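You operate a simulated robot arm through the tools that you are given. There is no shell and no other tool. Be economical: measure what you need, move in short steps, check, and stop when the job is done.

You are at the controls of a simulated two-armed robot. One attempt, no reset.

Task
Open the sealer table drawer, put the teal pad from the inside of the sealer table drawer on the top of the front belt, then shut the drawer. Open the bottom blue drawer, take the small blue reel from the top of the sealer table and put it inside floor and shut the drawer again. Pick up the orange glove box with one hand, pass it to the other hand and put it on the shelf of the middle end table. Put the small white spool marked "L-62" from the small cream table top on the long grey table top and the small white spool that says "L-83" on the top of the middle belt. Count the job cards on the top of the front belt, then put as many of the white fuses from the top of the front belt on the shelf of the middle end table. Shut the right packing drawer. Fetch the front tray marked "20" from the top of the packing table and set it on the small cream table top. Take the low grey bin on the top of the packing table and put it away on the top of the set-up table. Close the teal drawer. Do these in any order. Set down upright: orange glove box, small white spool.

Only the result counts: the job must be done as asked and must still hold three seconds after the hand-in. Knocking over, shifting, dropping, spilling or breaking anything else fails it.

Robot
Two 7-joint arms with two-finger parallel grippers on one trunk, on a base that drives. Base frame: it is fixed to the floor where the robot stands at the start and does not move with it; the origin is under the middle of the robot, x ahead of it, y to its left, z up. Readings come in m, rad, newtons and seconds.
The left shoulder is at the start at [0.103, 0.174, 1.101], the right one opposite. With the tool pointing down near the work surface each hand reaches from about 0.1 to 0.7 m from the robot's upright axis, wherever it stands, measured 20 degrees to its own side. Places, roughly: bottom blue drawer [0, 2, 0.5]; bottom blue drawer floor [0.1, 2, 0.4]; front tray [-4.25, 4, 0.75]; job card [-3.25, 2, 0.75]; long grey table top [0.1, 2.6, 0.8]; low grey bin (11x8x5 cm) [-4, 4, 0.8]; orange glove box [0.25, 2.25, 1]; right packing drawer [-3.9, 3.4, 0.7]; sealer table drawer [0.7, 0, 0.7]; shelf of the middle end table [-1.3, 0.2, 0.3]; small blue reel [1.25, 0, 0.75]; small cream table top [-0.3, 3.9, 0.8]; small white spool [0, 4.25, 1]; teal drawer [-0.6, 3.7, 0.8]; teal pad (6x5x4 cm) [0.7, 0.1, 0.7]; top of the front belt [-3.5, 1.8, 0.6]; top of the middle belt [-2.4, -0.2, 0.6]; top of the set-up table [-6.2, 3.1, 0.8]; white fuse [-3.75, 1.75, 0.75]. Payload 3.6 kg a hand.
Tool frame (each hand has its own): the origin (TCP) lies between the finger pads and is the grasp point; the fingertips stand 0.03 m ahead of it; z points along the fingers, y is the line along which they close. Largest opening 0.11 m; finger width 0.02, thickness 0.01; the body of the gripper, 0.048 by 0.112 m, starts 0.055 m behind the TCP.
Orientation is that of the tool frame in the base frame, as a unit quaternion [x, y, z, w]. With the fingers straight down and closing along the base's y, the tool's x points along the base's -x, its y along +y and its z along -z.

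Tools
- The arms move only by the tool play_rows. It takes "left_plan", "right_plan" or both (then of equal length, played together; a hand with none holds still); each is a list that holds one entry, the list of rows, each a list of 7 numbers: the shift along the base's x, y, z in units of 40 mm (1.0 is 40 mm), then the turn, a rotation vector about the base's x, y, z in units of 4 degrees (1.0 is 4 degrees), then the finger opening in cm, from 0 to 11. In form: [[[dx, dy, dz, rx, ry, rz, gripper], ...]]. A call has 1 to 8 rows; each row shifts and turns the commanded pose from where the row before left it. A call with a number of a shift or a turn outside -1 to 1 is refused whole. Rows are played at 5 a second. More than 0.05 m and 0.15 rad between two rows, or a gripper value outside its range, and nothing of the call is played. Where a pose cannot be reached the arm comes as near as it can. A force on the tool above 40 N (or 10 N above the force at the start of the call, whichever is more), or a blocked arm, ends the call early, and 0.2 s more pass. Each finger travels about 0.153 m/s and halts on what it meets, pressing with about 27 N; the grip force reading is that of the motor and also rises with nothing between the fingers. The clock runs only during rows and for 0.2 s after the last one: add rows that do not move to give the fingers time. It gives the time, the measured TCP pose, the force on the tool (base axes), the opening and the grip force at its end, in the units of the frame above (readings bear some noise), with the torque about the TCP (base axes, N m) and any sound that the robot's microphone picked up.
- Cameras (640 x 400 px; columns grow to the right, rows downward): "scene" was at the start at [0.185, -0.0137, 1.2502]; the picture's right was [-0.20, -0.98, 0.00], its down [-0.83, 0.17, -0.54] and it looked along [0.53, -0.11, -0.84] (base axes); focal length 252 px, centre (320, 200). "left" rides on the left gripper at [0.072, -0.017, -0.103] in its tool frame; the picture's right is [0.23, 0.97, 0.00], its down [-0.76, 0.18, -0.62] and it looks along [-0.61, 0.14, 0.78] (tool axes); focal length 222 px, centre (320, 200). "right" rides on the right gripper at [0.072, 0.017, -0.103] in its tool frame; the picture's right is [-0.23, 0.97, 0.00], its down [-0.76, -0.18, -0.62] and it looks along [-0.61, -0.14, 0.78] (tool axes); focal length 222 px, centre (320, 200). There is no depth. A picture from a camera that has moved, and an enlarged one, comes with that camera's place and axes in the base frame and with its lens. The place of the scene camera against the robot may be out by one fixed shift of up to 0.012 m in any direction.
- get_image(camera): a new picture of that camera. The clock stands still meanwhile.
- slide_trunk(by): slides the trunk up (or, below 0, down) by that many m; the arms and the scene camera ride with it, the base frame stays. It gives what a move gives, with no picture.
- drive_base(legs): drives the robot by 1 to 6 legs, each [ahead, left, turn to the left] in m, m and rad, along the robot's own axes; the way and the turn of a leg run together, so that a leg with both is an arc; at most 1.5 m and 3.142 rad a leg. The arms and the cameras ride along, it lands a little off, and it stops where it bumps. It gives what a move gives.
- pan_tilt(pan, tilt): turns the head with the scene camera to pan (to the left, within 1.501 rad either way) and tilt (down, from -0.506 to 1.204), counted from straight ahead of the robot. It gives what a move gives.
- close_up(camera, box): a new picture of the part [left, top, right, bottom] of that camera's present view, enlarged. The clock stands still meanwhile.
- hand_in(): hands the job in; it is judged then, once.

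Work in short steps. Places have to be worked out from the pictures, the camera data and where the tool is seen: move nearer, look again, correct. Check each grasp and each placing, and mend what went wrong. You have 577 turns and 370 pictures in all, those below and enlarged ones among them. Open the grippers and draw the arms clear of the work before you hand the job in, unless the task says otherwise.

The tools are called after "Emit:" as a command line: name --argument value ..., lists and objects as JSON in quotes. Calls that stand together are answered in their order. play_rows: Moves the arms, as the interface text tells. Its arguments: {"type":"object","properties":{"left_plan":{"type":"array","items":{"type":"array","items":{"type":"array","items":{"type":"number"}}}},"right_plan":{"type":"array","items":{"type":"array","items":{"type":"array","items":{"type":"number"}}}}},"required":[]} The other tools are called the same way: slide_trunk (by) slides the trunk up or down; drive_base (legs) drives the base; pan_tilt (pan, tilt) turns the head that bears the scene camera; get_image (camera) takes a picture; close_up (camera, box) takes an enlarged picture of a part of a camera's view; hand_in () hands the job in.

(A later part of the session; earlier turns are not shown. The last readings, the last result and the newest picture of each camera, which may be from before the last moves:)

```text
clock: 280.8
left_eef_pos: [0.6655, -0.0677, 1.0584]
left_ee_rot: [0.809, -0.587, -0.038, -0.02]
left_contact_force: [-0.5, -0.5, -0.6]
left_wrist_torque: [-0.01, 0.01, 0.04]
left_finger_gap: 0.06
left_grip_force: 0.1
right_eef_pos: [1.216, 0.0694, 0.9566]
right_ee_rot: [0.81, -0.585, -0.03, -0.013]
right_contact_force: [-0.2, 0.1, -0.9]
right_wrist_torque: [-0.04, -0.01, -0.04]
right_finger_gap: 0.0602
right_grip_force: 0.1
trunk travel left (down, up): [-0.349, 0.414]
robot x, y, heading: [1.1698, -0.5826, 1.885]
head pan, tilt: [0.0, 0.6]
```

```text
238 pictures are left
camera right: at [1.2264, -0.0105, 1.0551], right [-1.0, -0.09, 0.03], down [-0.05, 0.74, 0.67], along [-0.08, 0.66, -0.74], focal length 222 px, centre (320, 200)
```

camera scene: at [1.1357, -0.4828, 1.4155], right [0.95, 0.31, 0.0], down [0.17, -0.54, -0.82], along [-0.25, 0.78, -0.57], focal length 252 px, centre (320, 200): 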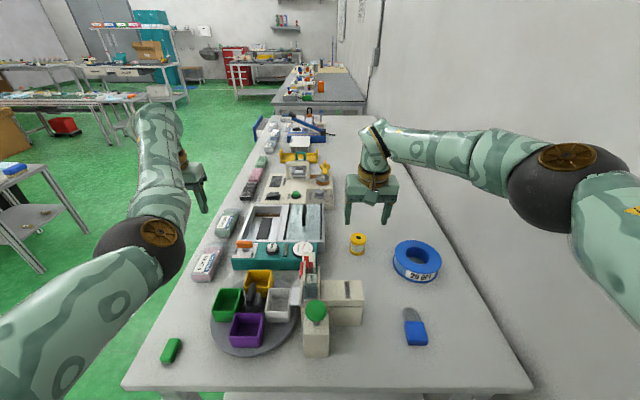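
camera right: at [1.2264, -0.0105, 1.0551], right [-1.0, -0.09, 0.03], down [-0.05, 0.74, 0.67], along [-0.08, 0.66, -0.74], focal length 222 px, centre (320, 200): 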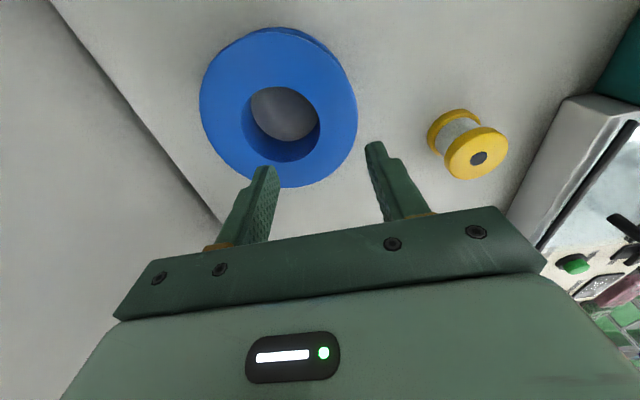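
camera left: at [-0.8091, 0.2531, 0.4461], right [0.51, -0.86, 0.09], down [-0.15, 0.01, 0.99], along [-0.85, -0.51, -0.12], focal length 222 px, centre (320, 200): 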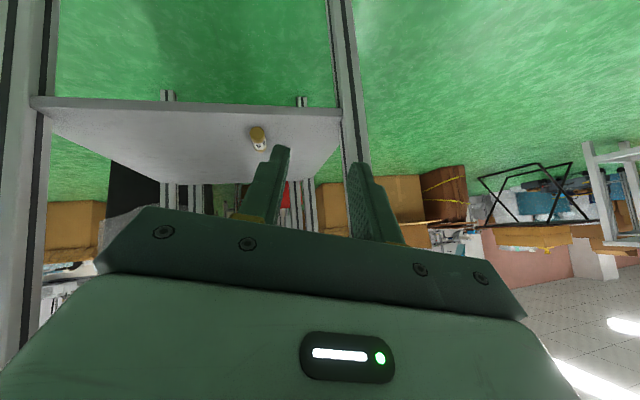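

Reel hole centre ≈(1.243,0.057). Shift to the left wall (−0.015, −0.025) and descend around it.

Emit:
play_rows --right_plan '[[[-0.38, -0.6, 0, 0, 0, 0, 6], [0, 0, -0.6, 0, 0, 0, 6], [0, 0, -0.6, 0, 0, 0, 6], [0, 0, -0.4, 0, 0, 0, 6], [0, 0, -0.3, 0, 0, 0, 6]]]'

Emit:
get_image --camera "right"

Emit:
close_up --camera "scene" --box '[340, 190, 500, 290]'

```text
clock: 282.0
left_eef_pos: [0.6652, -0.0664, 1.0598]
left_ee_rot: [0.809, -0.586, -0.038, -0.019]
left_contact_force: [-0.1, -1.0, 0.7]
left_wrist_torque: [0.01, 0.01, 0.0]
left_finger_gap: 0.06
left_grip_force: 0.1
right_eef_pos: [1.1994, 0.0474, 0.8808]
right_ee_rot: [0.811, -0.584, -0.032, -0.014]
right_contact_force: [-0.4, 0.1, 0.3]
right_wrist_torque: [-0.02, 0.02, -0.01]
right_finger_gap: 0.0599
right_grip_force: 0.1
trunk travel left (down, up): [-0.349, 0.414]
robot x, y, heading: [1.1679, -0.5864, 1.883]
head pan, tilt: [0.0, 0.6]
```

```text
237 pictures are left
camera right: at [1.2101, -0.0336, 0.979], right [-1.0, -0.09, 0.03], down [-0.05, 0.74, 0.67], along [-0.08, 0.66, -0.74], focal length 222 px, centre (320, 200)
```

right: 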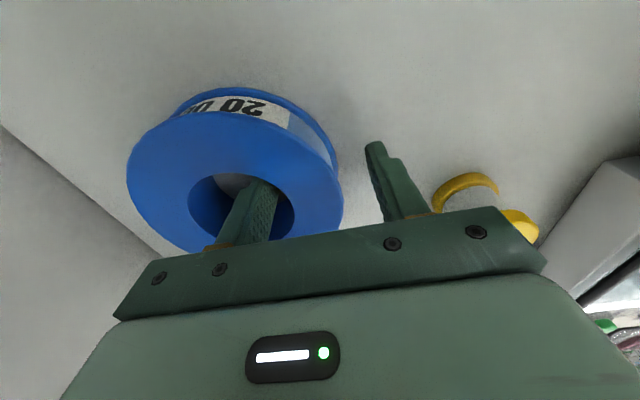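

```text
4.00 times, centred on (420, 240) of scene
camera zoom: at [1.1224, -0.4414, 1.4157], right [0.95, 0.31, 0.0], down [0.17, -0.54, -0.82], along [-0.25, 0.78, -0.57], focal length 1007 px, centre (-80, 40)
```

zoom: 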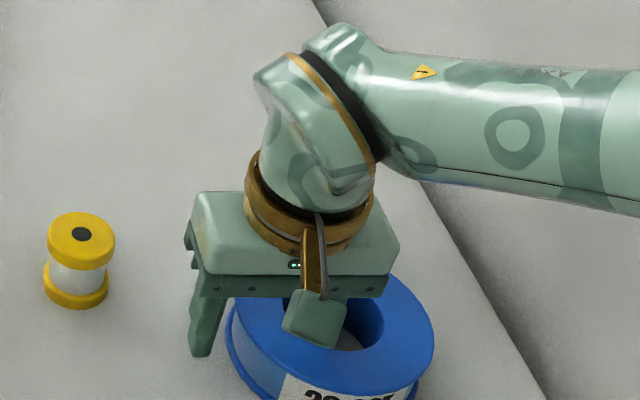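

The finger is in the hole. Lower slightly more and close.

Emit:
play_rows --right_plan '[[[0, 0, -0.2, 0, 0, 0, 6], [0, 0, 0, 0, 0, 0, 0], [0, 0, 0, 0, 0, 0, 0], [0, 0, 0, 0, 0, 0, 0], [0, 0, 0.4, 0, 0, 0, 0], [0, 0, 0.6, 0, 0, 0, 0], [0, 0, 0.8, 0, 0, 0, 0]]]'

Emit:
get_image --camera "right"

Emit:
get_image --camera "scene"

```text
clock: 283.6
left_eef_pos: [0.6654, -0.0683, 1.0589]
left_ee_rot: [0.809, -0.586, -0.038, -0.019]
left_contact_force: [0.3, -0.5, 0.2]
left_wrist_torque: [0.0, 0.03, -0.04]
left_finger_gap: 0.0603
left_grip_force: 0.0
right_eef_pos: [1.1986, 0.0448, 0.9456]
right_ee_rot: [0.81, -0.585, -0.031, -0.014]
right_contact_force: [-0.4, 0.4, -1.6]
right_wrist_torque: [-0.01, 0.05, -0.04]
right_finger_gap: 0.0277
right_grip_force: 27.3
trunk travel left (down, up): [-0.349, 0.414]
robot x, y, heading: [1.1666, -0.584, 1.882]
head pan, tilt: [0.0, 0.6]
```

```text
235 pictures are left
camera right: at [1.2091, -0.0351, 1.0427], right [-1.0, -0.09, 0.03], down [-0.05, 0.74, 0.67], along [-0.08, 0.66, -0.74], focal length 222 px, centre (320, 200)
```

right: 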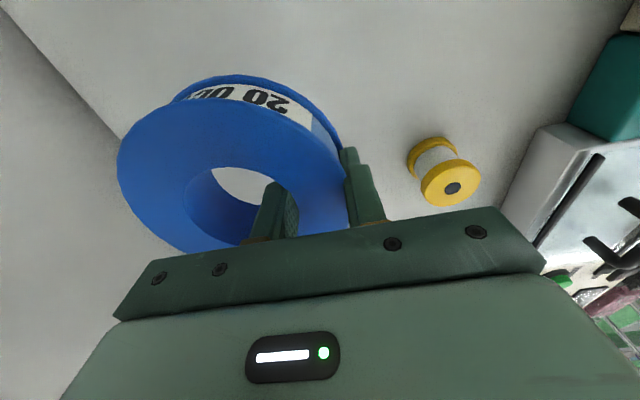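

```text
234 pictures are left
camera scene: at [1.1224, -0.442, 1.4157], right [0.95, 0.31, 0.0], down [0.17, -0.54, -0.82], along [-0.25, 0.78, -0.57], focal length 252 px, centre (320, 200)
```

scene: 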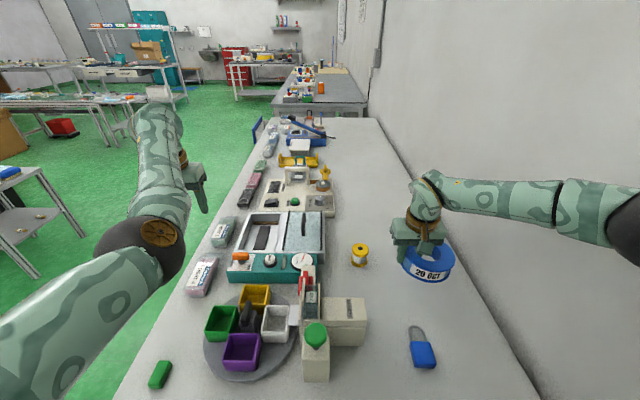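

Reel gripped and lifted. Lift a bit more and drive back round to the open blue drawer.

Emit:
play_rows --right_plan '[[[0, 0, 0.9, 0, 0, 0, 0], [0, 0, 0.9, 0, 0, 0, 0], [0.2, -0.7, 0.6, 0, 0, 0, 0]]]'

Emit:
drive_base --legs '[[-0.3, 0, 0], [0, 0.6, 0], [0.7, 0.5, 0], [1.2, 0.1, 0], [1.2, 0.1, 0]]'

Emit:
pan_tilt --pan -0.9 --tilt 0.6

Emit:
get_image --camera "scene"

```text
clock: 284.4
left_eef_pos: [0.6471, -0.0725, 1.0521]
left_ee_rot: [0.812, -0.583, -0.033, -0.024]
left_contact_force: [0.8, -0.3, 0.4]
left_wrist_torque: [0.01, -0.01, -0.01]
left_finger_gap: 0.0599
left_grip_force: 0.1
right_eef_pos: [1.1838, 0.0178, 1.0386]
right_ee_rot: [0.815, -0.579, -0.025, -0.017]
right_contact_force: [-0.7, 0.5, -2.0]
right_wrist_torque: [0.0, 0.07, 0.02]
right_finger_gap: 0.0277
right_grip_force: 26.9
trunk travel left (down, up): [-0.349, 0.414]
robot x, y, heading: [1.1681, -0.5816, 1.891]
head pan, tilt: [0.0, 0.6]
```

```text
clock: 285.6
left_eef_pos: [0.6589, -0.2123, 1.0543]
left_ee_rot: [0.824, -0.566, -0.019, -0.017]
left_contact_force: [-0.5, 1.0, 0.6]
left_wrist_torque: [-0.08, -0.06, 0.03]
left_finger_gap: 0.06
left_grip_force: 0.1
right_eef_pos: [1.1618, -0.0776, 1.058]
right_ee_rot: [0.847, -0.53, -0.042, -0.027]
right_contact_force: [0.4, 1.1, -0.7]
right_wrist_torque: [-0.03, 0.09, 0.02]
right_finger_gap: 0.0276
right_grip_force: 26.9
trunk travel left (down, up): [-0.349, 0.414]
robot x, y, heading: [1.1984, -0.6478, 1.993]
head pan, tilt: [0.0, 0.6]
stopped in leg 1: the robot was blocked; the commanded pose is now the measured one
```

```text
clock: 286.8
left_eef_pos: [0.6592, -0.2101, 1.0524]
left_ee_rot: [0.825, -0.565, -0.016, -0.016]
left_contact_force: [0.0, -0.1, 0.1]
left_wrist_torque: [-0.02, -0.01, 0.0]
left_finger_gap: 0.0599
left_grip_force: 0.0
right_eef_pos: [1.1643, -0.0759, 1.0563]
right_ee_rot: [0.845, -0.532, -0.04, -0.026]
right_contact_force: [-0.5, -0.4, -1.5]
right_wrist_torque: [-0.04, 0.02, 0.01]
right_finger_gap: 0.0273
right_grip_force: 26.2
trunk travel left (down, up): [-0.349, 0.414]
robot x, y, heading: [1.1969, -0.6508, 1.994]
head pan, tilt: [-0.901, 0.6]
```

```text
233 pictures are left
camera scene: at [1.2001, -0.5152, 1.4157], right [0.89, -0.46, 0.01], down [-0.25, -0.5, -0.83], along [0.39, 0.73, -0.56], focal length 252 px, centre (320, 200)
```

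scene: 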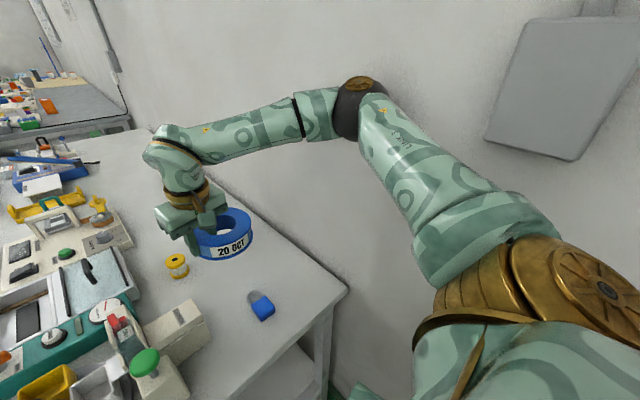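

The right elbow is against the wall. Move sideways left, away from the wall, first.

Emit:
drive_base --legs '[[0, 0.12, 0]]'

Emit:
drive_base --legs '[[0, 0, -0.11], [-0.3, 0, 0]]'

Emit:
get_image --camera "scene"

```text
clock: 288.1
left_eef_pos: [0.5621, -0.2571, 1.0584]
left_ee_rot: [0.823, -0.568, -0.022, -0.014]
left_contact_force: [-0.5, 0.0, 0.2]
left_wrist_torque: [-0.02, -0.01, 0.0]
left_finger_gap: 0.0599
left_grip_force: 0.0
right_eef_pos: [1.0692, -0.1243, 1.0578]
right_ee_rot: [0.842, -0.536, -0.045, -0.024]
right_contact_force: [-0.8, -0.7, -0.8]
right_wrist_torque: [0.0, 0.05, -0.01]
right_finger_gap: 0.0273
right_grip_force: 26.8
trunk travel left (down, up): [-0.349, 0.414]
robot x, y, heading: [1.0886, -0.6948, 1.991]
head pan, tilt: [-0.901, 0.6]
```

```text
clock: 290.6
left_eef_pos: [0.703, -0.4873, 1.0596]
left_ee_rot: [0.791, -0.611, -0.022, -0.016]
left_contact_force: [1.2, -0.8, 0.4]
left_wrist_torque: [0.01, 0.01, 0.03]
left_finger_gap: 0.0599
left_grip_force: 0.0
right_eef_pos: [1.2207, -0.4082, 1.0575]
right_ee_rot: [0.813, -0.58, -0.046, -0.024]
right_contact_force: [-0.3, -0.4, -1.0]
right_wrist_torque: [-0.01, 0.08, -0.02]
right_finger_gap: 0.0271
right_grip_force: 26.9
trunk travel left (down, up): [-0.349, 0.414]
robot x, y, heading: [1.1809, -0.9817, 1.883]
head pan, tilt: [-0.901, 0.6]
```

```text
232 pictures are left
camera scene: at [1.2099, -0.8515, 1.4158], right [0.83, -0.56, 0.0], down [-0.31, -0.47, -0.83], along [0.46, 0.69, -0.56], focal length 252 px, centre (320, 200)
```

scene: 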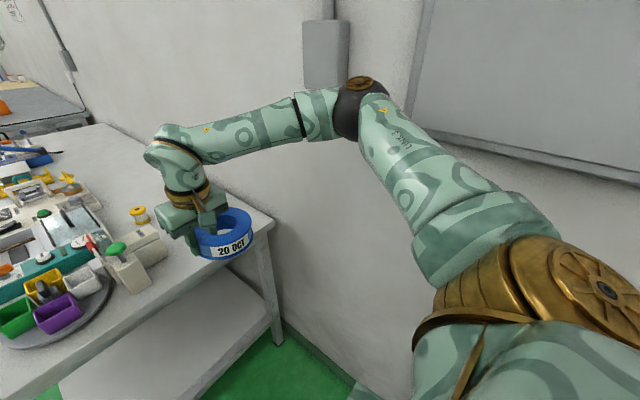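

Clear. Now drive to the blue drawer.

Emit:
drive_base --legs '[[0, 0.5, 0], [0.8, 0.55, 0], [1.2, 0.05, 0], [1.2, 0.05, 0]]'

Emit:
pan_tilt --pan -1.2 --tilt 0.6

Emit:
get_image --camera "scene"

```text
clock: 309.8
left_eef_pos: [-1.4703, 2.2, 1.0595]
left_ee_rot: [0.8, -0.6, -0.021, -0.015]
left_contact_force: [-0.2, 0.3, 0.0]
left_wrist_torque: [-0.02, -0.01, -0.02]
left_finger_gap: 0.0603
left_grip_force: 0.0
right_eef_pos: [-0.9539, 2.2928, 1.0565]
right_ee_rot: [0.821, -0.569, -0.045, -0.023]
right_contact_force: [-0.1, -0.4, -1.9]
right_wrist_torque: [-0.03, 0.05, 0.03]
right_finger_gap: 0.0268
right_grip_force: 27.0
trunk travel left (down, up): [-0.349, 0.414]
robot x, y, heading: [-0.974, 1.7159, 1.911]
head pan, tilt: [-0.901, 0.6]
```

```text
clock: 310.6
left_eef_pos: [-1.4689, 2.2013, 1.0592]
left_ee_rot: [0.8, -0.6, -0.022, -0.015]
left_contact_force: [0.0, 0.4, 0.8]
left_wrist_torque: [0.03, -0.02, 0.02]
left_finger_gap: 0.0599
left_grip_force: 0.1
right_eef_pos: [-0.9538, 2.293, 1.0561]
right_ee_rot: [0.821, -0.568, -0.045, -0.024]
right_contact_force: [0.0, -0.6, -1.4]
right_wrist_torque: [-0.02, 0.07, 0.02]
right_finger_gap: 0.0268
right_grip_force: 26.8
trunk travel left (down, up): [-0.349, 0.414]
robot x, y, heading: [-0.9801, 1.7185, 1.912]
head pan, tilt: [-1.201, 0.6]
```

```text
231 pictures are left
camera scene: at [-0.9323, 1.8335, 1.4157], right [0.65, -0.76, 0.0], down [-0.43, -0.37, -0.82], along [0.63, 0.54, -0.57], focal length 252 px, centre (320, 200)
```

scene: 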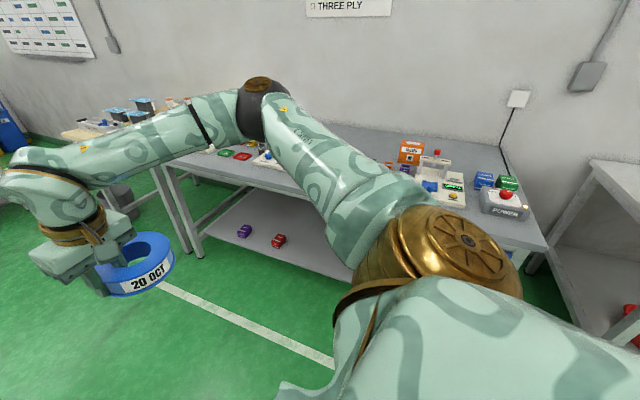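

Emit:
drive_base --legs '[[0, 0, -1.62], [0.1, 0.05, 0]]'

Emit:
pan_tilt --pan 0.0 --tilt 0.8

Emit:
get_image --camera "scene"

Emit:
get_image --camera "right"

```text
clock: 315.7
left_eef_pos: [-0.4117, 2.2824, 1.058]
left_ee_rot: [-0.134, 0.991, 0.004, 0.025]
left_contact_force: [1.2, 0.3, -0.2]
left_wrist_torque: [-0.01, 0.04, 0.0]
left_finger_gap: 0.0601
left_grip_force: 0.0
right_eef_pos: [-0.3265, 1.7633, 1.0559]
right_ee_rot: [-0.172, 0.984, 0.015, 0.05]
right_contact_force: [0.1, 0.8, -0.9]
right_wrist_torque: [0.06, 0.06, -0.02]
right_finger_gap: 0.027
right_grip_force: 27.0
trunk travel left (down, up): [-0.349, 0.414]
robot x, y, heading: [-0.9015, 1.8014, 0.323]
head pan, tilt: [-1.201, 0.6]
```

```text
clock: 317.1
left_eef_pos: [-0.4121, 2.2809, 1.0586]
left_ee_rot: [-0.134, 0.991, 0.004, 0.026]
left_contact_force: [0.1, -0.4, -0.1]
left_wrist_torque: [0.0, 0.01, -0.02]
left_finger_gap: 0.0599
left_grip_force: 0.0
right_eef_pos: [-0.3263, 1.7639, 1.0562]
right_ee_rot: [-0.172, 0.984, 0.015, 0.048]
right_contact_force: [-0.1, 0.6, -0.8]
right_wrist_torque: [0.05, -0.02, 0.02]
right_finger_gap: 0.0268
right_grip_force: 26.7
trunk travel left (down, up): [-0.349, 0.414]
robot x, y, heading: [-0.9016, 1.7994, 0.331]
head pan, tilt: [0.0, 0.799]
```

```text
230 pictures are left
camera scene: at [-0.7671, 1.8426, 1.3988], right [0.32, -0.95, 0.0], down [-0.68, -0.23, -0.7], along [0.66, 0.22, -0.72], focal length 252 px, centre (320, 200)
```

scene: 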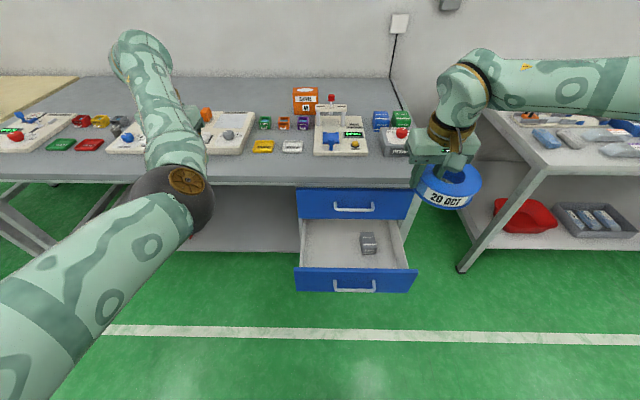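

```text
229 pictures are left
camera right: at [-0.4087, 1.7497, 1.1522], right [-0.12, 0.99, 0.03], down [0.72, 0.06, 0.69], along [0.69, 0.11, -0.72], focal length 222 px, centre (320, 200)
```

right: 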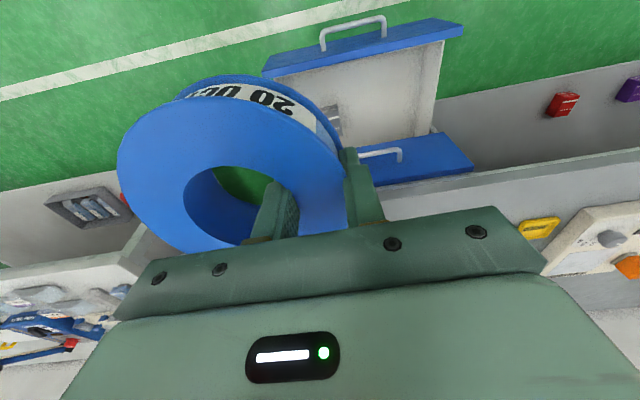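

Drawer interior spans roughly f 0.27–0.45 with the grey box on the right. I move the reel over the free left-centre part, then lower.

Emit:
play_rows --right_plan '[[[0.25, 0.95, 0, 0, 0, 0, 0], [0.25, 0.95, 0, 0, 0, 0, 0], [0.25, 0.95, 0, 0, 0, 0, 0], [0.25, 0.95, 0, 0, 0, 0, 0], [0.25, 0.95, 0, 0, 0, 0, 0], [0.25, 0.95, 0, 0, 0, 0, 0]]]'

Emit:
slide_trunk --by -0.2

Emit:
get_image --camera "scene"

Emit:
get_image --camera "right"

```text
clock: 318.5
left_eef_pos: [-0.4131, 2.2808, 1.0589]
left_ee_rot: [-0.134, 0.991, 0.004, 0.025]
left_contact_force: [0.2, -0.1, -0.1]
left_wrist_torque: [0.03, -0.02, 0.0]
left_finger_gap: 0.0598
left_grip_force: 0.1
right_eef_pos: [-0.2835, 1.9552, 1.0598]
right_ee_rot: [-0.171, 0.984, 0.015, 0.05]
right_contact_force: [-0.8, 0.5, -1.3]
right_wrist_torque: [0.06, -0.03, 0.01]
right_finger_gap: 0.0269
right_grip_force: 27.1
right hand out of reach, approached as far as the arm can: row 5, 6
trunk travel left (down, up): [-0.349, 0.414]
robot x, y, heading: [-0.9013, 1.7967, 0.325]
head pan, tilt: [0.0, 0.799]
```

```text
clock: 320.7
left_eef_pos: [-0.4142, 2.2805, 0.8595]
left_ee_rot: [-0.134, 0.991, 0.004, 0.025]
left_contact_force: [0.8, -1.1, 0.1]
left_wrist_torque: [-0.01, -0.07, 0.01]
left_finger_gap: 0.06
left_grip_force: 0.0
right_eef_pos: [-0.2844, 1.9548, 0.8608]
right_ee_rot: [-0.172, 0.984, 0.015, 0.05]
right_contact_force: [0.3, -0.3, -1.3]
right_wrist_torque: [0.08, 0.01, -0.04]
right_finger_gap: 0.0269
right_grip_force: 27.0
trunk travel left (down, up): [-0.149, 0.614]
robot x, y, heading: [-0.9018, 1.7975, 0.323]
head pan, tilt: [0.0, 0.799]
```

```text
228 pictures are left
camera scene: at [-0.677, 1.8731, 1.1922], right [0.32, -0.95, 0.0], down [-0.68, -0.23, -0.7], along [0.66, 0.22, -0.72], focal length 252 px, centre (320, 200)
```

scene: 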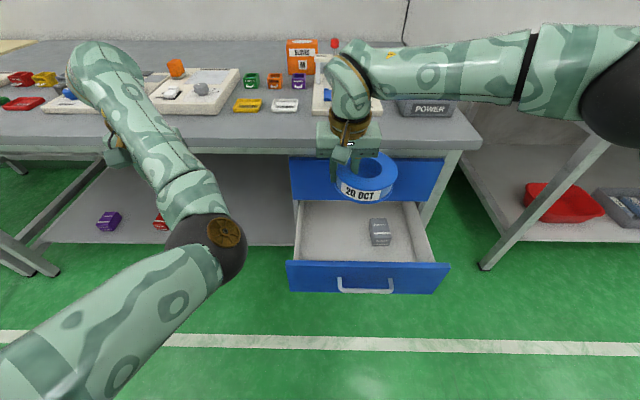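

```text
227 pictures are left
camera right: at [-0.3669, 1.9416, 0.9559], right [-0.12, 0.99, 0.04], down [0.72, 0.06, 0.7], along [0.69, 0.11, -0.72], focal length 222 px, centre (320, 200)
```

right: 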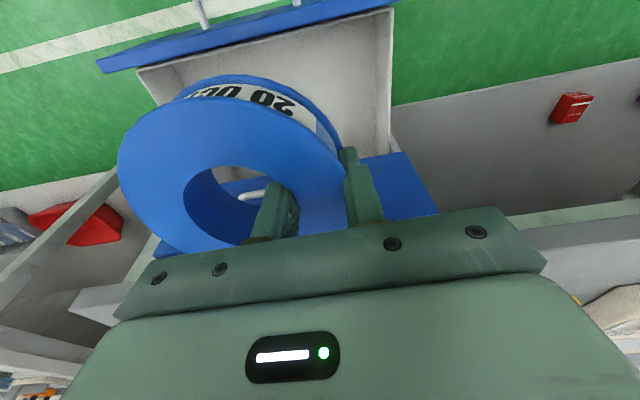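

Nearly right; shift a little forward and left, then lower.

Emit:
play_rows --right_plan '[[[0.3, 0.5, -0.3, 0, 0, 0, 0], [0.3, 0.5, -0.3, 0, 0, 0, 0], [0, 0, -0.9, 0, 0, 0, 0], [0, 0, -0.9, 0, 0, 0, 0], [0, 0, -0.9, 0, 0, 0, 0]]]'

Emit:
get_image --camera "scene"

Emit:
get_image --camera "right"

```text
clock: 321.9
left_eef_pos: [-0.4132, 2.2826, 0.8587]
left_ee_rot: [-0.134, 0.991, 0.004, 0.025]
left_contact_force: [-0.2, -0.8, -0.7]
left_wrist_torque: [0.04, -0.04, -0.03]
left_finger_gap: 0.06
left_grip_force: 0.1
right_eef_pos: [-0.2588, 1.9961, 0.7266]
right_ee_rot: [-0.171, 0.984, 0.015, 0.049]
right_contact_force: [0.3, 0.1, -1.2]
right_wrist_torque: [0.04, 0.02, 0.05]
right_finger_gap: 0.0267
right_grip_force: 27.1
trunk travel left (down, up): [-0.149, 0.614]
robot x, y, heading: [-0.9012, 1.7968, 0.317]
head pan, tilt: [0.0, 0.799]
```

```text
226 pictures are left
camera scene: at [-0.676, 1.8736, 1.1918], right [0.32, -0.95, 0.0], down [-0.68, -0.23, -0.7], along [0.66, 0.22, -0.72], focal length 252 px, centre (320, 200)
```

scene: 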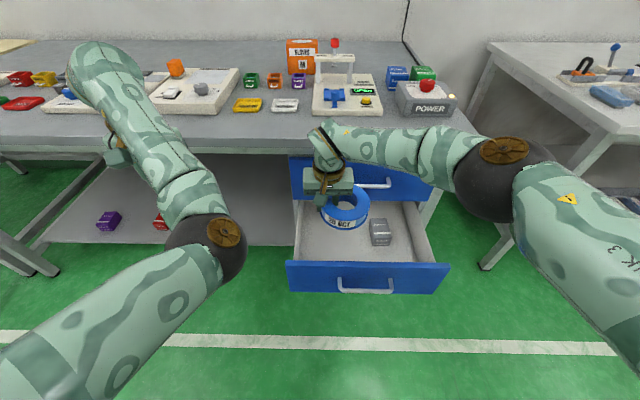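

```text
225 pictures are left
camera right: at [-0.3405, 1.9825, 0.8222], right [-0.12, 0.99, 0.03], down [0.72, 0.06, 0.69], along [0.69, 0.11, -0.72], focal length 222 px, centre (320, 200)
```

right: 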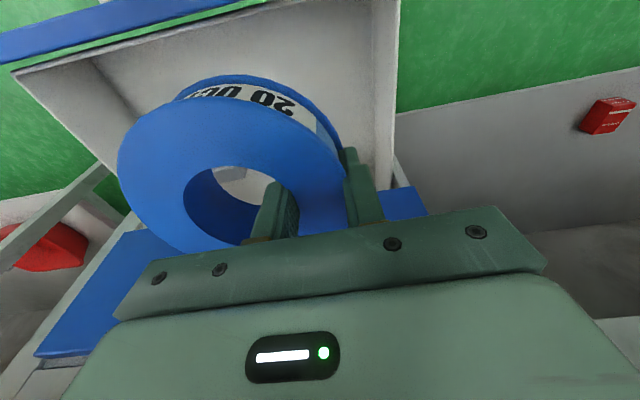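

Good placement above the floor, grey box clear. Continue down gently.

Emit:
play_rows --right_plan '[[[0, 0, -0.9, 0, 0, 0, 0], [0, 0, -0.9, 0, 0, 0, 0], [0, 0, -0.9, 0, 0, 0, 0], [0, 0, -0.8, 0, 0, 0, 0]]]'

Emit:
get_image --camera "scene"

Emit:
get_image --camera "right"

```text
clock: 322.9
left_eef_pos: [-0.4134, 2.2811, 0.8595]
left_ee_rot: [-0.135, 0.991, 0.004, 0.024]
left_contact_force: [0.2, 0.2, 0.6]
left_wrist_torque: [0.0, 0.02, 0.01]
left_finger_gap: 0.0599
left_grip_force: 0.1
right_eef_pos: [-0.2673, 1.9823, 0.5967]
right_ee_rot: [-0.171, 0.984, 0.014, 0.049]
right_contact_force: [0.5, 0.6, -1.4]
right_wrist_torque: [0.04, 0.02, 0.02]
right_finger_gap: 0.0263
right_grip_force: 26.6
right hand out of reach, approached as far as the arm can: row 3, 4
trunk travel left (down, up): [-0.149, 0.614]
robot x, y, heading: [-0.9024, 1.7949, 0.328]
head pan, tilt: [0.0, 0.799]
```

```text
224 pictures are left
camera scene: at [-0.6765, 1.8736, 1.1919], right [0.32, -0.95, 0.0], down [-0.68, -0.23, -0.7], along [0.66, 0.22, -0.72], focal length 252 px, centre (320, 200)
```

scene: 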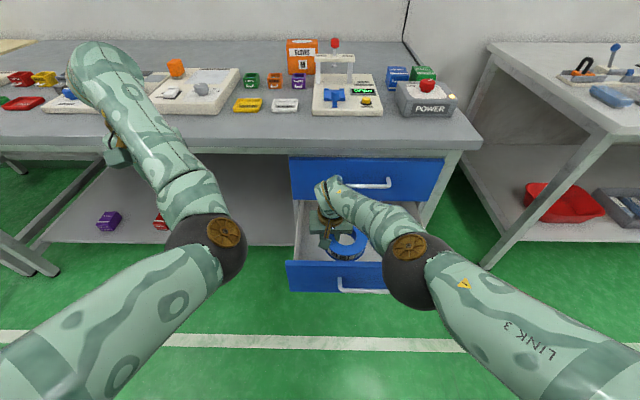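

```text
223 pictures are left
camera right: at [-0.349, 1.9691, 0.6913], right [-0.12, 0.99, 0.03], down [0.72, 0.06, 0.69], along [0.69, 0.11, -0.72], focal length 222 px, centre (320, 200)
```

right: 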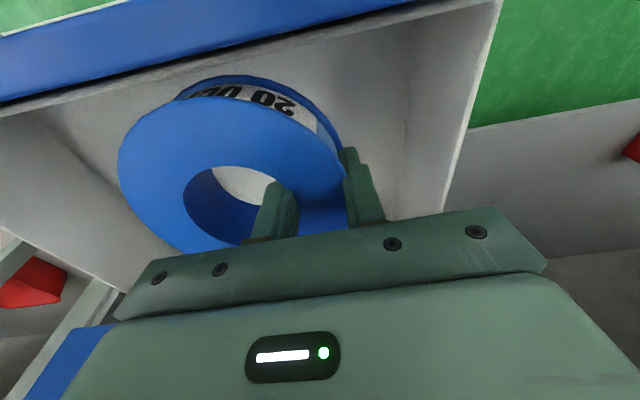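

At arm limit; use the trunk for the last part.

Emit:
slide_trunk --by -0.06

Emit:
get_image --camera "right"

```text
clock: 323.9
left_eef_pos: [-0.403, 2.2836, 0.7671]
left_ee_rot: [-0.135, 0.991, -0.001, -0.007]
left_contact_force: [-0.5, 0.4, 0.5]
left_wrist_torque: [0.02, -0.01, -0.01]
left_finger_gap: 0.0601
left_grip_force: 0.1
right_eef_pos: [-0.2665, 1.9829, 0.5362]
right_ee_rot: [-0.171, 0.984, 0.015, 0.05]
right_contact_force: [0.3, 0.6, -1.3]
right_wrist_torque: [0.09, -0.01, 0.0]
right_finger_gap: 0.0265
right_grip_force: 26.3
trunk travel left (down, up): [-0.089, 0.674]
robot x, y, heading: [-0.8993, 1.7947, 0.325]
head pan, tilt: [0.0, 0.799]
```

```text
222 pictures are left
camera right: at [-0.3488, 1.9685, 0.6314], right [-0.12, 0.99, 0.03], down [0.72, 0.06, 0.7], along [0.69, 0.11, -0.72], focal length 222 px, centre (320, 200)
```

right: 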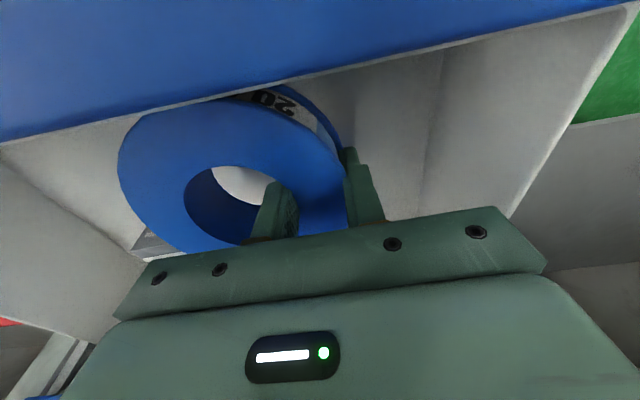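

The hand camera is close to the drawer's front panel; nudge forward 1.2 cm and lower the last bit with force checks.

Emit:
play_rows --right_plan '[[[0.3, 0.1, 0, 0, 0, 0, 0], [0, 0, -0.15, 0, 0, 0, 0], [0, 0, -0.15, 0, 0, 0, 0], [0, 0, -0.15, 0, 0, 0, 0]]]'

Emit:
get_image --camera "right"

Emit:
get_image --camera "scene"

```text
clock: 324.9
left_eef_pos: [-0.4027, 2.2839, 0.7637]
left_ee_rot: [-0.134, 0.991, -0.002, -0.008]
left_contact_force: [0.5, -0.2, -0.3]
left_wrist_torque: [0.01, -0.01, 0.03]
left_finger_gap: 0.0601
left_grip_force: 0.0
right_eef_pos: [-0.2552, 1.9859, 0.5174]
right_ee_rot: [-0.172, 0.984, 0.015, 0.049]
right_contact_force: [-1.4, -0.5, -1.2]
right_wrist_torque: [0.05, 0.02, 0.0]
right_finger_gap: 0.0268
right_grip_force: 26.6
trunk travel left (down, up): [-0.089, 0.674]
robot x, y, heading: [-0.9003, 1.7967, 0.329]
head pan, tilt: [0.0, 0.799]
```

```text
221 pictures are left
camera right: at [-0.3371, 1.9731, 0.6117], right [-0.12, 0.99, 0.03], down [0.72, 0.06, 0.69], along [0.69, 0.11, -0.72], focal length 222 px, centre (320, 200)
```

right: 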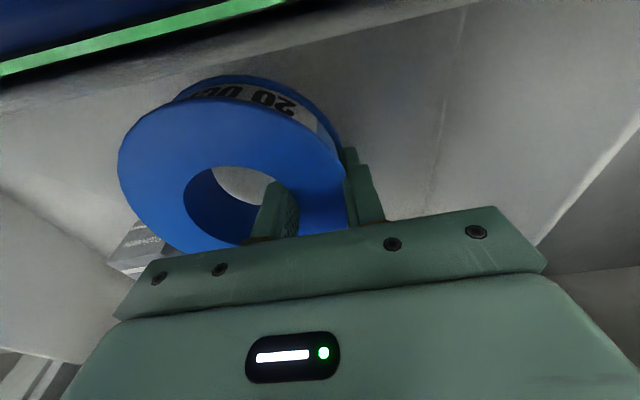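

```text
220 pictures are left
camera scene: at [-0.6417, 1.8851, 1.1277], right [0.32, -0.95, 0.0], down [-0.68, -0.23, -0.7], along [0.66, 0.22, -0.72], focal length 252 px, centre (320, 200)
```

scene: 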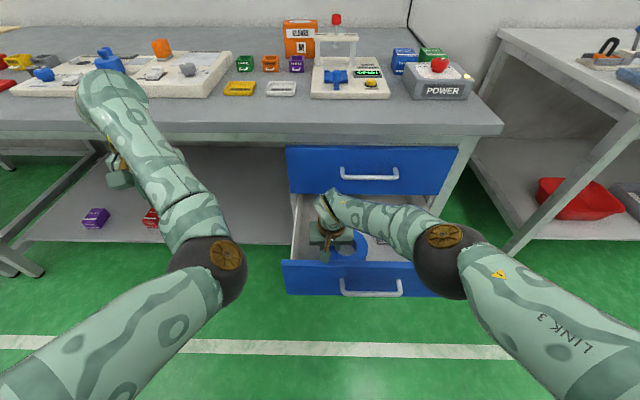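

No contact yet; continue down.

Emit:
play_rows --right_plan '[[[0, 0, -0.15, 0, 0, 0, 0], [0, 0, -0.15, 0, 0, 0, 0], [0, 0, -0.15, 0, 0, 0, 0], [0, 0, -0.15, 0, 0, 0, 0], [0, 0, -0.15, 0, 0, 0, 0]]]'

Emit:
get_image --camera "right"

```text
clock: 325.8
left_eef_pos: [-0.403, 2.2836, 0.767]
left_ee_rot: [-0.134, 0.991, -0.002, -0.007]
left_contact_force: [-0.1, 0.0, 0.5]
left_wrist_torque: [0.0, 0.01, 0.06]
left_finger_gap: 0.0598
left_grip_force: 0.0
right_eef_pos: [-0.2539, 1.9858, 0.507]
right_ee_rot: [-0.169, 0.984, 0.017, 0.051]
right_contact_force: [2.3, -2.7, 29.6]
right_wrist_torque: [-0.44, 3.09, 0.24]
right_finger_gap: 0.0268
right_grip_force: 26.6
right hand out of reach, approached as far as the arm can: row 3, 4
trunk travel left (down, up): [-0.089, 0.674]
robot x, y, heading: [-0.8994, 1.7952, 0.326]
head pan, tilt: [0.0, 0.799]
stopped in row 4 (right hand): the force on the tool passed its limit at 46 N (the readings are from after the stop); the commanded pose is now the measured one
```

```text
219 pictures are left
camera right: at [-0.3369, 1.9722, 0.603], right [-0.11, 0.99, 0.04], down [0.71, 0.05, 0.7], along [0.69, 0.11, -0.71], focal length 222 px, centre (320, 200)
```

right: 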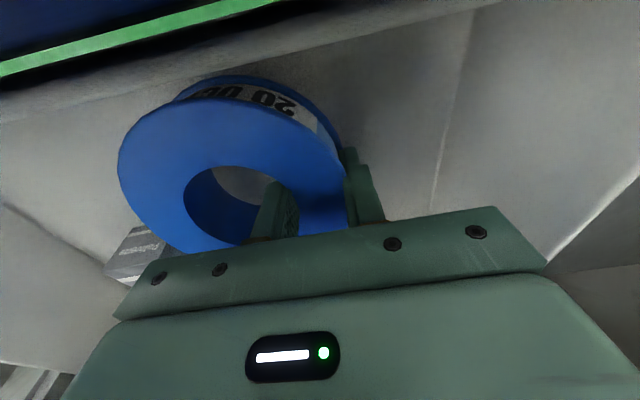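

The torque shows the hand camera is resting on the drawer's front panel. Lift slightly, go 2.5 cm further in, and lower again.

Emit:
play_rows --right_plan '[[[0, 0, 0.4, 0, 0, 0, 0], [0.3, 0.1, 0, 0, 0, 0, 0], [0.3, 0.1, 0, 0, 0, 0, 0], [0, 0, -0.2, 0, 0, 0, 0], [0, 0, -0.2, 0, 0, 0, 0], [0, 0, -0.2, 0, 0, 0, 0], [0, 0, -0.2, 0, 0, 0, 0]]]'

Emit:
get_image --camera "right"

```text
clock: 327.4
left_eef_pos: [-0.4031, 2.2835, 0.7671]
left_ee_rot: [-0.135, 0.991, -0.002, -0.006]
left_contact_force: [0.1, -0.6, 0.3]
left_wrist_torque: [-0.03, 0.03, -0.02]
left_finger_gap: 0.0598
left_grip_force: 0.1
right_eef_pos: [-0.2506, 1.9847, 0.5085]
right_ee_rot: [-0.167, 0.984, 0.019, 0.053]
right_contact_force: [2.6, -2.9, 33.0]
right_wrist_torque: [-0.47, 3.33, 0.32]
right_finger_gap: 0.0267
right_grip_force: 27.1
right hand out of reach, approached as far as the arm can: row 2, 3, 4, 6, 7
trunk travel left (down, up): [-0.089, 0.674]
robot x, y, heading: [-0.9002, 1.7983, 0.329]
head pan, tilt: [0.0, 0.799]
stopped in row 7 (right hand): the force on the tool passed its limit at 49 N (the readings are from after the stop); the commanded pose is now the measured one
```

```text
218 pictures are left
camera right: at [-0.3336, 1.9708, 0.6031], right [-0.11, 0.99, 0.05], down [0.71, 0.04, 0.7], along [0.69, 0.11, -0.71], focal length 222 px, centre (320, 200)
```

right: 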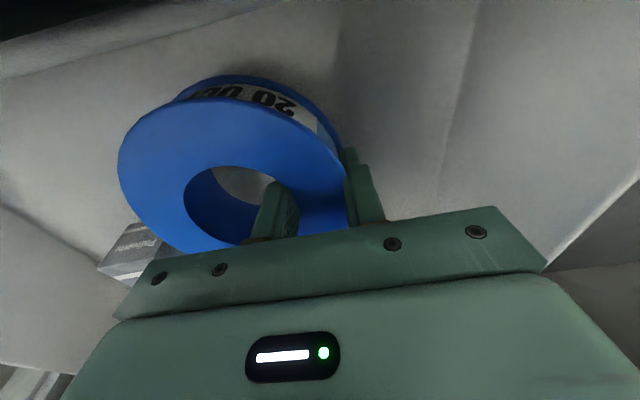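

Forward is out of arm reach; lift 1.5 cm and drive the base ahead 3 cm.

Emit:
play_rows --right_plan '[[[0, 0, 0.3, 0, 0, 0, 0], [0, 0, 0.2, 0, 0, 0, 0]]]'

Emit:
drive_base --legs '[[0.03, 0, 0]]'

Emit:
play_rows --right_plan '[[[0, 0, -0.2, 0, 0, 0, 0], [0, 0, -0.2, 0, 0, 0, 0], [0, 0, -0.2, 0, 0, 0, 0], [0, 0, -0.2, 0, 0, 0, 0], [0, 0, -0.2, 0, 0, 0, 0]]]'

Emit:
get_image --camera "right"

```text
clock: 328.0
left_eef_pos: [-0.4026, 2.2834, 0.7659]
left_ee_rot: [-0.134, 0.991, -0.002, -0.009]
left_contact_force: [0.1, -0.1, 0.1]
left_wrist_torque: [-0.01, 0.0, -0.03]
left_finger_gap: 0.0599
left_grip_force: 0.1
right_eef_pos: [-0.2514, 1.9852, 0.5217]
right_ee_rot: [-0.168, 0.984, 0.019, 0.05]
right_contact_force: [0.4, 1.4, -2.4]
right_wrist_torque: [0.06, 0.03, 0.01]
right_finger_gap: 0.0269
right_grip_force: 27.0
trunk travel left (down, up): [-0.089, 0.674]
robot x, y, heading: [-0.8997, 1.7977, 0.319]
head pan, tilt: [0.0, 0.799]
```

```text
clock: 328.9
left_eef_pos: [-0.3731, 2.2937, 0.7644]
left_ee_rot: [-0.134, 0.991, -0.002, -0.009]
left_contact_force: [0.1, 0.3, -0.3]
left_wrist_torque: [-0.02, 0.02, -0.02]
left_finger_gap: 0.0602
left_grip_force: 0.0
right_eef_pos: [-0.2224, 1.9957, 0.5218]
right_ee_rot: [-0.167, 0.984, 0.018, 0.05]
right_contact_force: [0.8, 0.0, -1.6]
right_wrist_torque: [0.07, 0.05, 0.02]
right_finger_gap: 0.0269
right_grip_force: 27.0
trunk travel left (down, up): [-0.089, 0.674]
robot x, y, heading: [-0.8723, 1.8062, 0.329]
head pan, tilt: [0.0, 0.799]
```

```text
clock: 330.1
left_eef_pos: [-0.3743, 2.2932, 0.7667]
left_ee_rot: [-0.135, 0.991, -0.002, -0.008]
left_contact_force: [-0.5, 0.6, 1.0]
left_wrist_torque: [-0.04, 0.01, 0.02]
left_finger_gap: 0.06
left_grip_force: 0.1
right_eef_pos: [-0.232, 1.9893, 0.4881]
right_ee_rot: [-0.168, 0.984, 0.018, 0.051]
right_contact_force: [-0.1, 0.4, 5.7]
right_wrist_torque: [-0.32, 0.3, -0.02]
right_finger_gap: 0.0271
right_grip_force: 26.7
right hand out of reach, approached as far as the arm can: row 4, 5
trunk travel left (down, up): [-0.089, 0.674]
robot x, y, heading: [-0.87, 1.8058, 0.328]
head pan, tilt: [0.0, 0.799]
```

```text
217 pictures are left
camera right: at [-0.3153, 1.9759, 0.5828], right [-0.11, 0.99, 0.04], down [0.71, 0.05, 0.7], along [0.69, 0.11, -0.71], focal length 222 px, centre (320, 200)
```

right: 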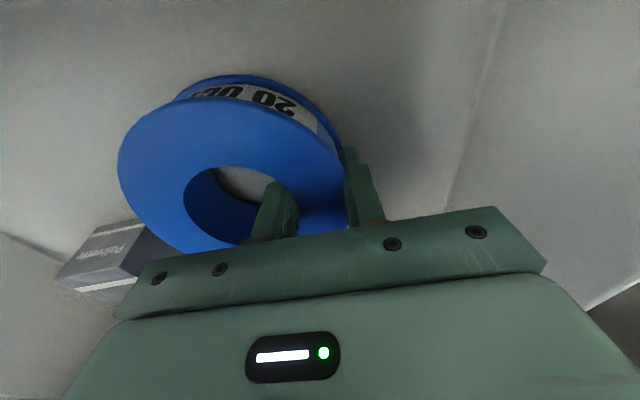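

The reel's right edge touches the floor. Release and raise straight up.

Emit:
play_rows --right_plan '[[[0, 0, -0.1, 0, 0, 0, 0], [0, 0, 0, 0, 0, 0, 4.5], [0, 0, 0, 0, 0, 0, 4.5], [0, 0, 0.5, 0, 0, 0, 4.5], [0, 0, 0.8, 0, 0, 0, 4.5], [0, 0, 0.9, 0, 0, 0, 4.5], [0, 0, 0.9, 0, 0, 0, 4.5], [-0.1, 0, 0.9, 0, 0, 0, 4.5]]]'

Emit:
get_image --camera "right"

Emit:
get_image --camera "scene"

```text
clock: 331.9
left_eef_pos: [-0.3745, 2.2945, 0.7657]
left_ee_rot: [-0.134, 0.991, -0.002, -0.008]
left_contact_force: [0.3, 0.6, 0.1]
left_wrist_torque: [-0.01, 0.01, 0.01]
left_finger_gap: 0.0598
left_grip_force: 0.0
right_eef_pos: [-0.2363, 1.9889, 0.6432]
right_ee_rot: [-0.168, 0.984, 0.018, 0.051]
right_contact_force: [0.5, -0.6, -0.5]
right_wrist_torque: [0.0, -0.01, 0.01]
right_finger_gap: 0.045
right_grip_force: 0.1
trunk travel left (down, up): [-0.089, 0.674]
robot x, y, heading: [-0.8722, 1.8062, 0.327]
head pan, tilt: [0.0, 0.799]
```

```text
216 pictures are left
camera right: at [-0.3193, 1.9749, 0.7376], right [-0.11, 0.99, 0.04], down [0.72, 0.05, 0.7], along [0.69, 0.11, -0.72], focal length 222 px, centre (320, 200)
```

right: 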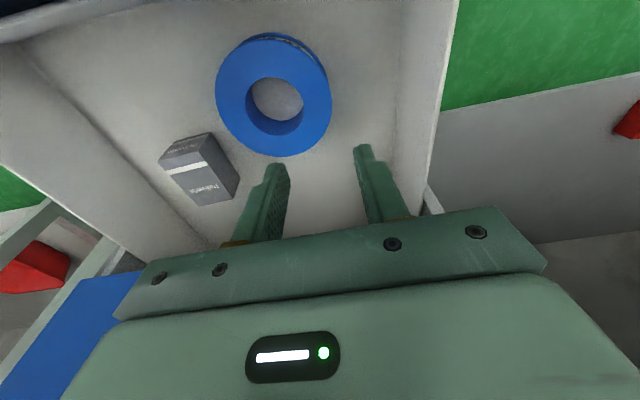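

```text
215 pictures are left
camera scene: at [-0.6133, 1.8945, 1.1279], right [0.32, -0.95, 0.0], down [-0.68, -0.23, -0.7], along [0.66, 0.22, -0.72], focal length 252 px, centre (320, 200)
```

scene: 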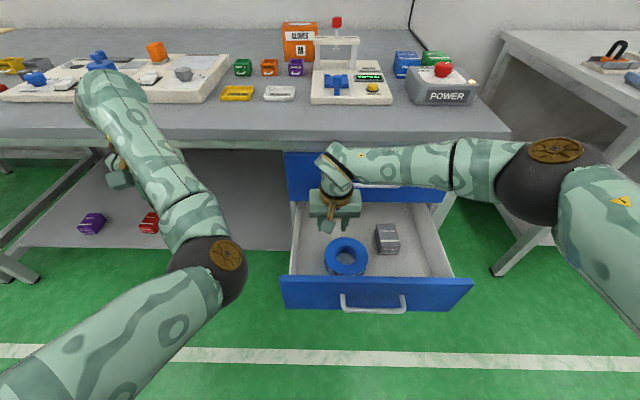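

Reel lies flat in the drawer. Raise the hand out, back up, and tilt the hand forward for pushing the drawer shut.

Emit:
play_rows --right_plan '[[[0, 0, 0.9, 0, 0, 0, 0], [0, 0, 0.9, 0, 0, 0, 0], [-0.2, 0, 0.9, 0, 0, 0, 0]]]'

Emit:
drive_base --legs '[[-0.36, 0, 0]]'

Emit:
play_rows --right_plan '[[[0, 0, -0.3, 0.303, -0.95, 0, 0], [0, 0, -0.3, 0.303, -0.95, 0, 0], [0, 0, -0.4, 0.303, -0.95, 0, 0], [0, 0, -0.4, 0.303, -0.95, 0, 0], [0, 0, -0.5, 0.303, -0.95, 0, 0], [0, 0, -0.5, 0.303, -0.95, 0, 0], [0, 0, -0.5, 0.303, -0.95, 0, 0], [0, 0, -0.5, 0.303, -0.95, 0, 0]]]'

Emit:
get_image --camera "scene"

Emit:
get_image --camera "right"

```text
clock: 332.7
left_eef_pos: [-0.3752, 2.2938, 0.7661]
left_ee_rot: [-0.134, 0.991, -0.002, -0.007]
left_contact_force: [0.5, 0.1, 0.6]
left_wrist_torque: [-0.03, 0.01, 0.03]
left_finger_gap: 0.0599
left_grip_force: 0.0
right_eef_pos: [-0.2431, 1.9887, 0.7512]
right_ee_rot: [-0.168, 0.984, 0.018, 0.051]
right_contact_force: [0.7, -0.2, 0.5]
right_wrist_torque: [-0.01, 0.01, -0.01]
right_finger_gap: 0.0
right_grip_force: 26.9
trunk travel left (down, up): [-0.089, 0.674]
robot x, y, heading: [-0.8721, 1.807, 0.326]
head pan, tilt: [0.0, 0.799]
```

```text
clock: 335.0
left_eef_pos: [-0.7147, 2.175, 0.7657]
left_ee_rot: [-0.13, 0.991, -0.003, -0.008]
left_contact_force: [-0.5, -0.1, -0.4]
left_wrist_torque: [0.0, -0.05, -0.02]
left_finger_gap: 0.0599
left_grip_force: 0.0
right_eef_pos: [-0.5852, 1.8696, 0.7509]
right_ee_rot: [-0.165, 0.985, 0.018, 0.051]
right_contact_force: [0.5, 0.0, 0.0]
right_wrist_torque: [0.0, 0.01, -0.02]
right_finger_gap: 0.0003
right_grip_force: 27.0
trunk travel left (down, up): [-0.089, 0.674]
robot x, y, heading: [-1.2161, 1.6933, 0.32]
head pan, tilt: [0.0, 0.799]
```

```text
clock: 336.8
left_eef_pos: [-0.7148, 2.1747, 0.765]
left_ee_rot: [-0.131, 0.991, -0.002, -0.009]
left_contact_force: [-0.4, -0.1, 0.1]
left_wrist_torque: [0.03, -0.05, 0.0]
left_finger_gap: 0.06
left_grip_force: 0.1
right_eef_pos: [-0.5846, 1.8701, 0.6145]
right_ee_rot: [-0.157, 0.932, 0.056, 0.32]
right_contact_force: [0.1, 0.3, 0.6]
right_wrist_torque: [0.02, 0.0, 0.02]
right_finger_gap: 0.0002
right_grip_force: 26.9
trunk travel left (down, up): [-0.089, 0.674]
robot x, y, heading: [-1.2123, 1.6925, 0.321]
head pan, tilt: [0.0, 0.799]
```

```text
214 pictures are left
camera scene: at [-0.9555, 1.7783, 1.1277], right [0.31, -0.95, 0.0], down [-0.68, -0.22, -0.7], along [0.66, 0.22, -0.72], focal length 252 px, centre (320, 200)
```

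scene: 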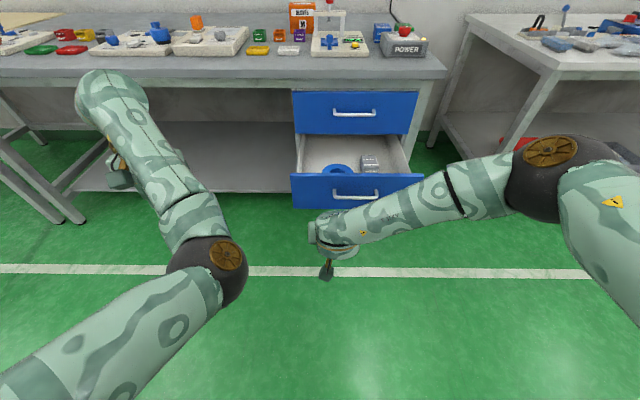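

```text
213 pictures are left
camera right: at [-0.7033, 1.845, 0.651], right [-0.15, 0.98, 0.14], down [0.26, -0.1, 0.96], along [0.95, 0.19, -0.24], focal length 222 px, centre (320, 200)
```

right: 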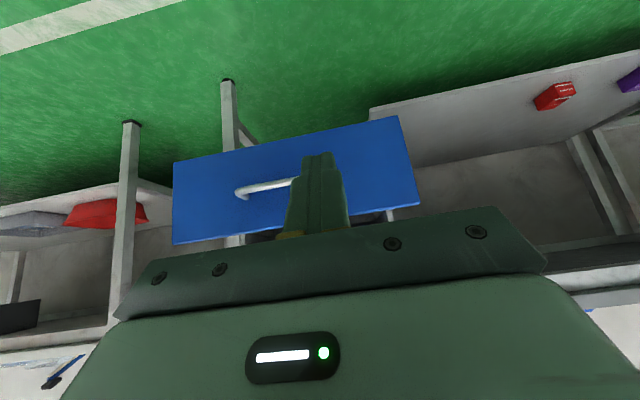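

Hand tilted ~38°. Align it with the handle, raise the left hand clear of the table edge.

Emit:
play_rows --right_plan '[[[0.15, -0.5, -0.3, 0, 0, 0, 0], [0.15, -0.5, -0.3, 0, 0, 0, 0], [0.15, -0.5, -0.3, 0, 0, 0, 0], [0.15, -0.5, -0.3, 0, 0, 0, 0], [0, 0, -0.1, 0, 0, 0, 0], [0, 0, 0, 0, 0, 0, 0]]]' --left_plan '[[[0, 0, 0.9, 0, 0, 0, 6], [0, 0, 0.9, 0, 0, 0, 6], [0, 0, 0.9, 0, 0, 0, 6], [0, 0, 0.9, 0, 0, 0, 6], [0, 0, 0.9, 0, 0, 0, 6], [0, 0, 0.9, 0, 0, 0, 6]]]'

Emit:
drive_base --legs '[[0.2, 0, 0]]'

Emit:
get_image --camera "right"

Emit:
get_image --camera "scene"

```text
clock: 338.2
left_eef_pos: [-0.7036, 2.194, 0.9797]
left_ee_rot: [-0.13, 0.991, -0.002, -0.009]
left_contact_force: [-0.2, -0.7, 0.7]
left_wrist_torque: [-0.01, 0.01, 0.0]
left_finger_gap: 0.0601
left_grip_force: 0.0
left hand out of reach, approached as far as the arm can: row 1, 2, 3
right_eef_pos: [-0.5613, 1.7899, 0.5644]
right_ee_rot: [-0.158, 0.932, 0.056, 0.32]
right_contact_force: [-0.6, 0.3, -0.3]
right_wrist_torque: [-0.01, 0.0, -0.01]
right_finger_gap: 0.0
right_grip_force: 27.5
trunk travel left (down, up): [-0.089, 0.674]
robot x, y, heading: [-1.2109, 1.6933, 0.322]
head pan, tilt: [0.0, 0.799]
```

```text
clock: 339.8
left_eef_pos: [-0.5077, 2.2552, 0.9779]
left_ee_rot: [-0.129, 0.992, -0.002, -0.008]
left_contact_force: [0.4, 0.0, -0.1]
left_wrist_torque: [0.04, 0.01, 0.01]
left_finger_gap: 0.0599
left_grip_force: 0.1
right_eef_pos: [-0.3654, 1.8528, 0.5626]
right_ee_rot: [-0.158, 0.932, 0.057, 0.32]
right_contact_force: [0.1, -0.4, 0.1]
right_wrist_torque: [-0.03, 0.03, 0.0]
right_finger_gap: 0.0
right_grip_force: 26.8
trunk travel left (down, up): [-0.089, 0.674]
robot x, y, heading: [-1.0231, 1.7548, 0.317]
head pan, tilt: [0.0, 0.799]
```

```text
212 pictures are left
camera right: at [-0.4847, 1.8279, 0.5992], right [-0.15, 0.98, 0.14], down [0.27, -0.1, 0.96], along [0.95, 0.18, -0.24], focal length 222 px, centre (320, 200)
```

right: 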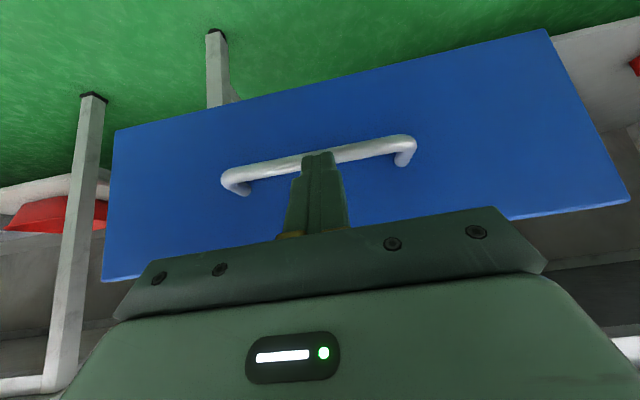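

```text
211 pictures are left
camera scene: at [-0.7605, 1.8414, 1.1275], right [0.31, -0.95, 0.0], down [-0.68, -0.22, -0.7], along [0.66, 0.22, -0.72], focal length 252 px, centre (320, 200)
```

scene: 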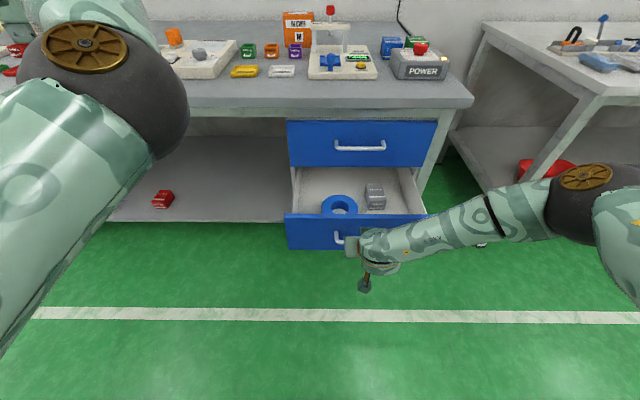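

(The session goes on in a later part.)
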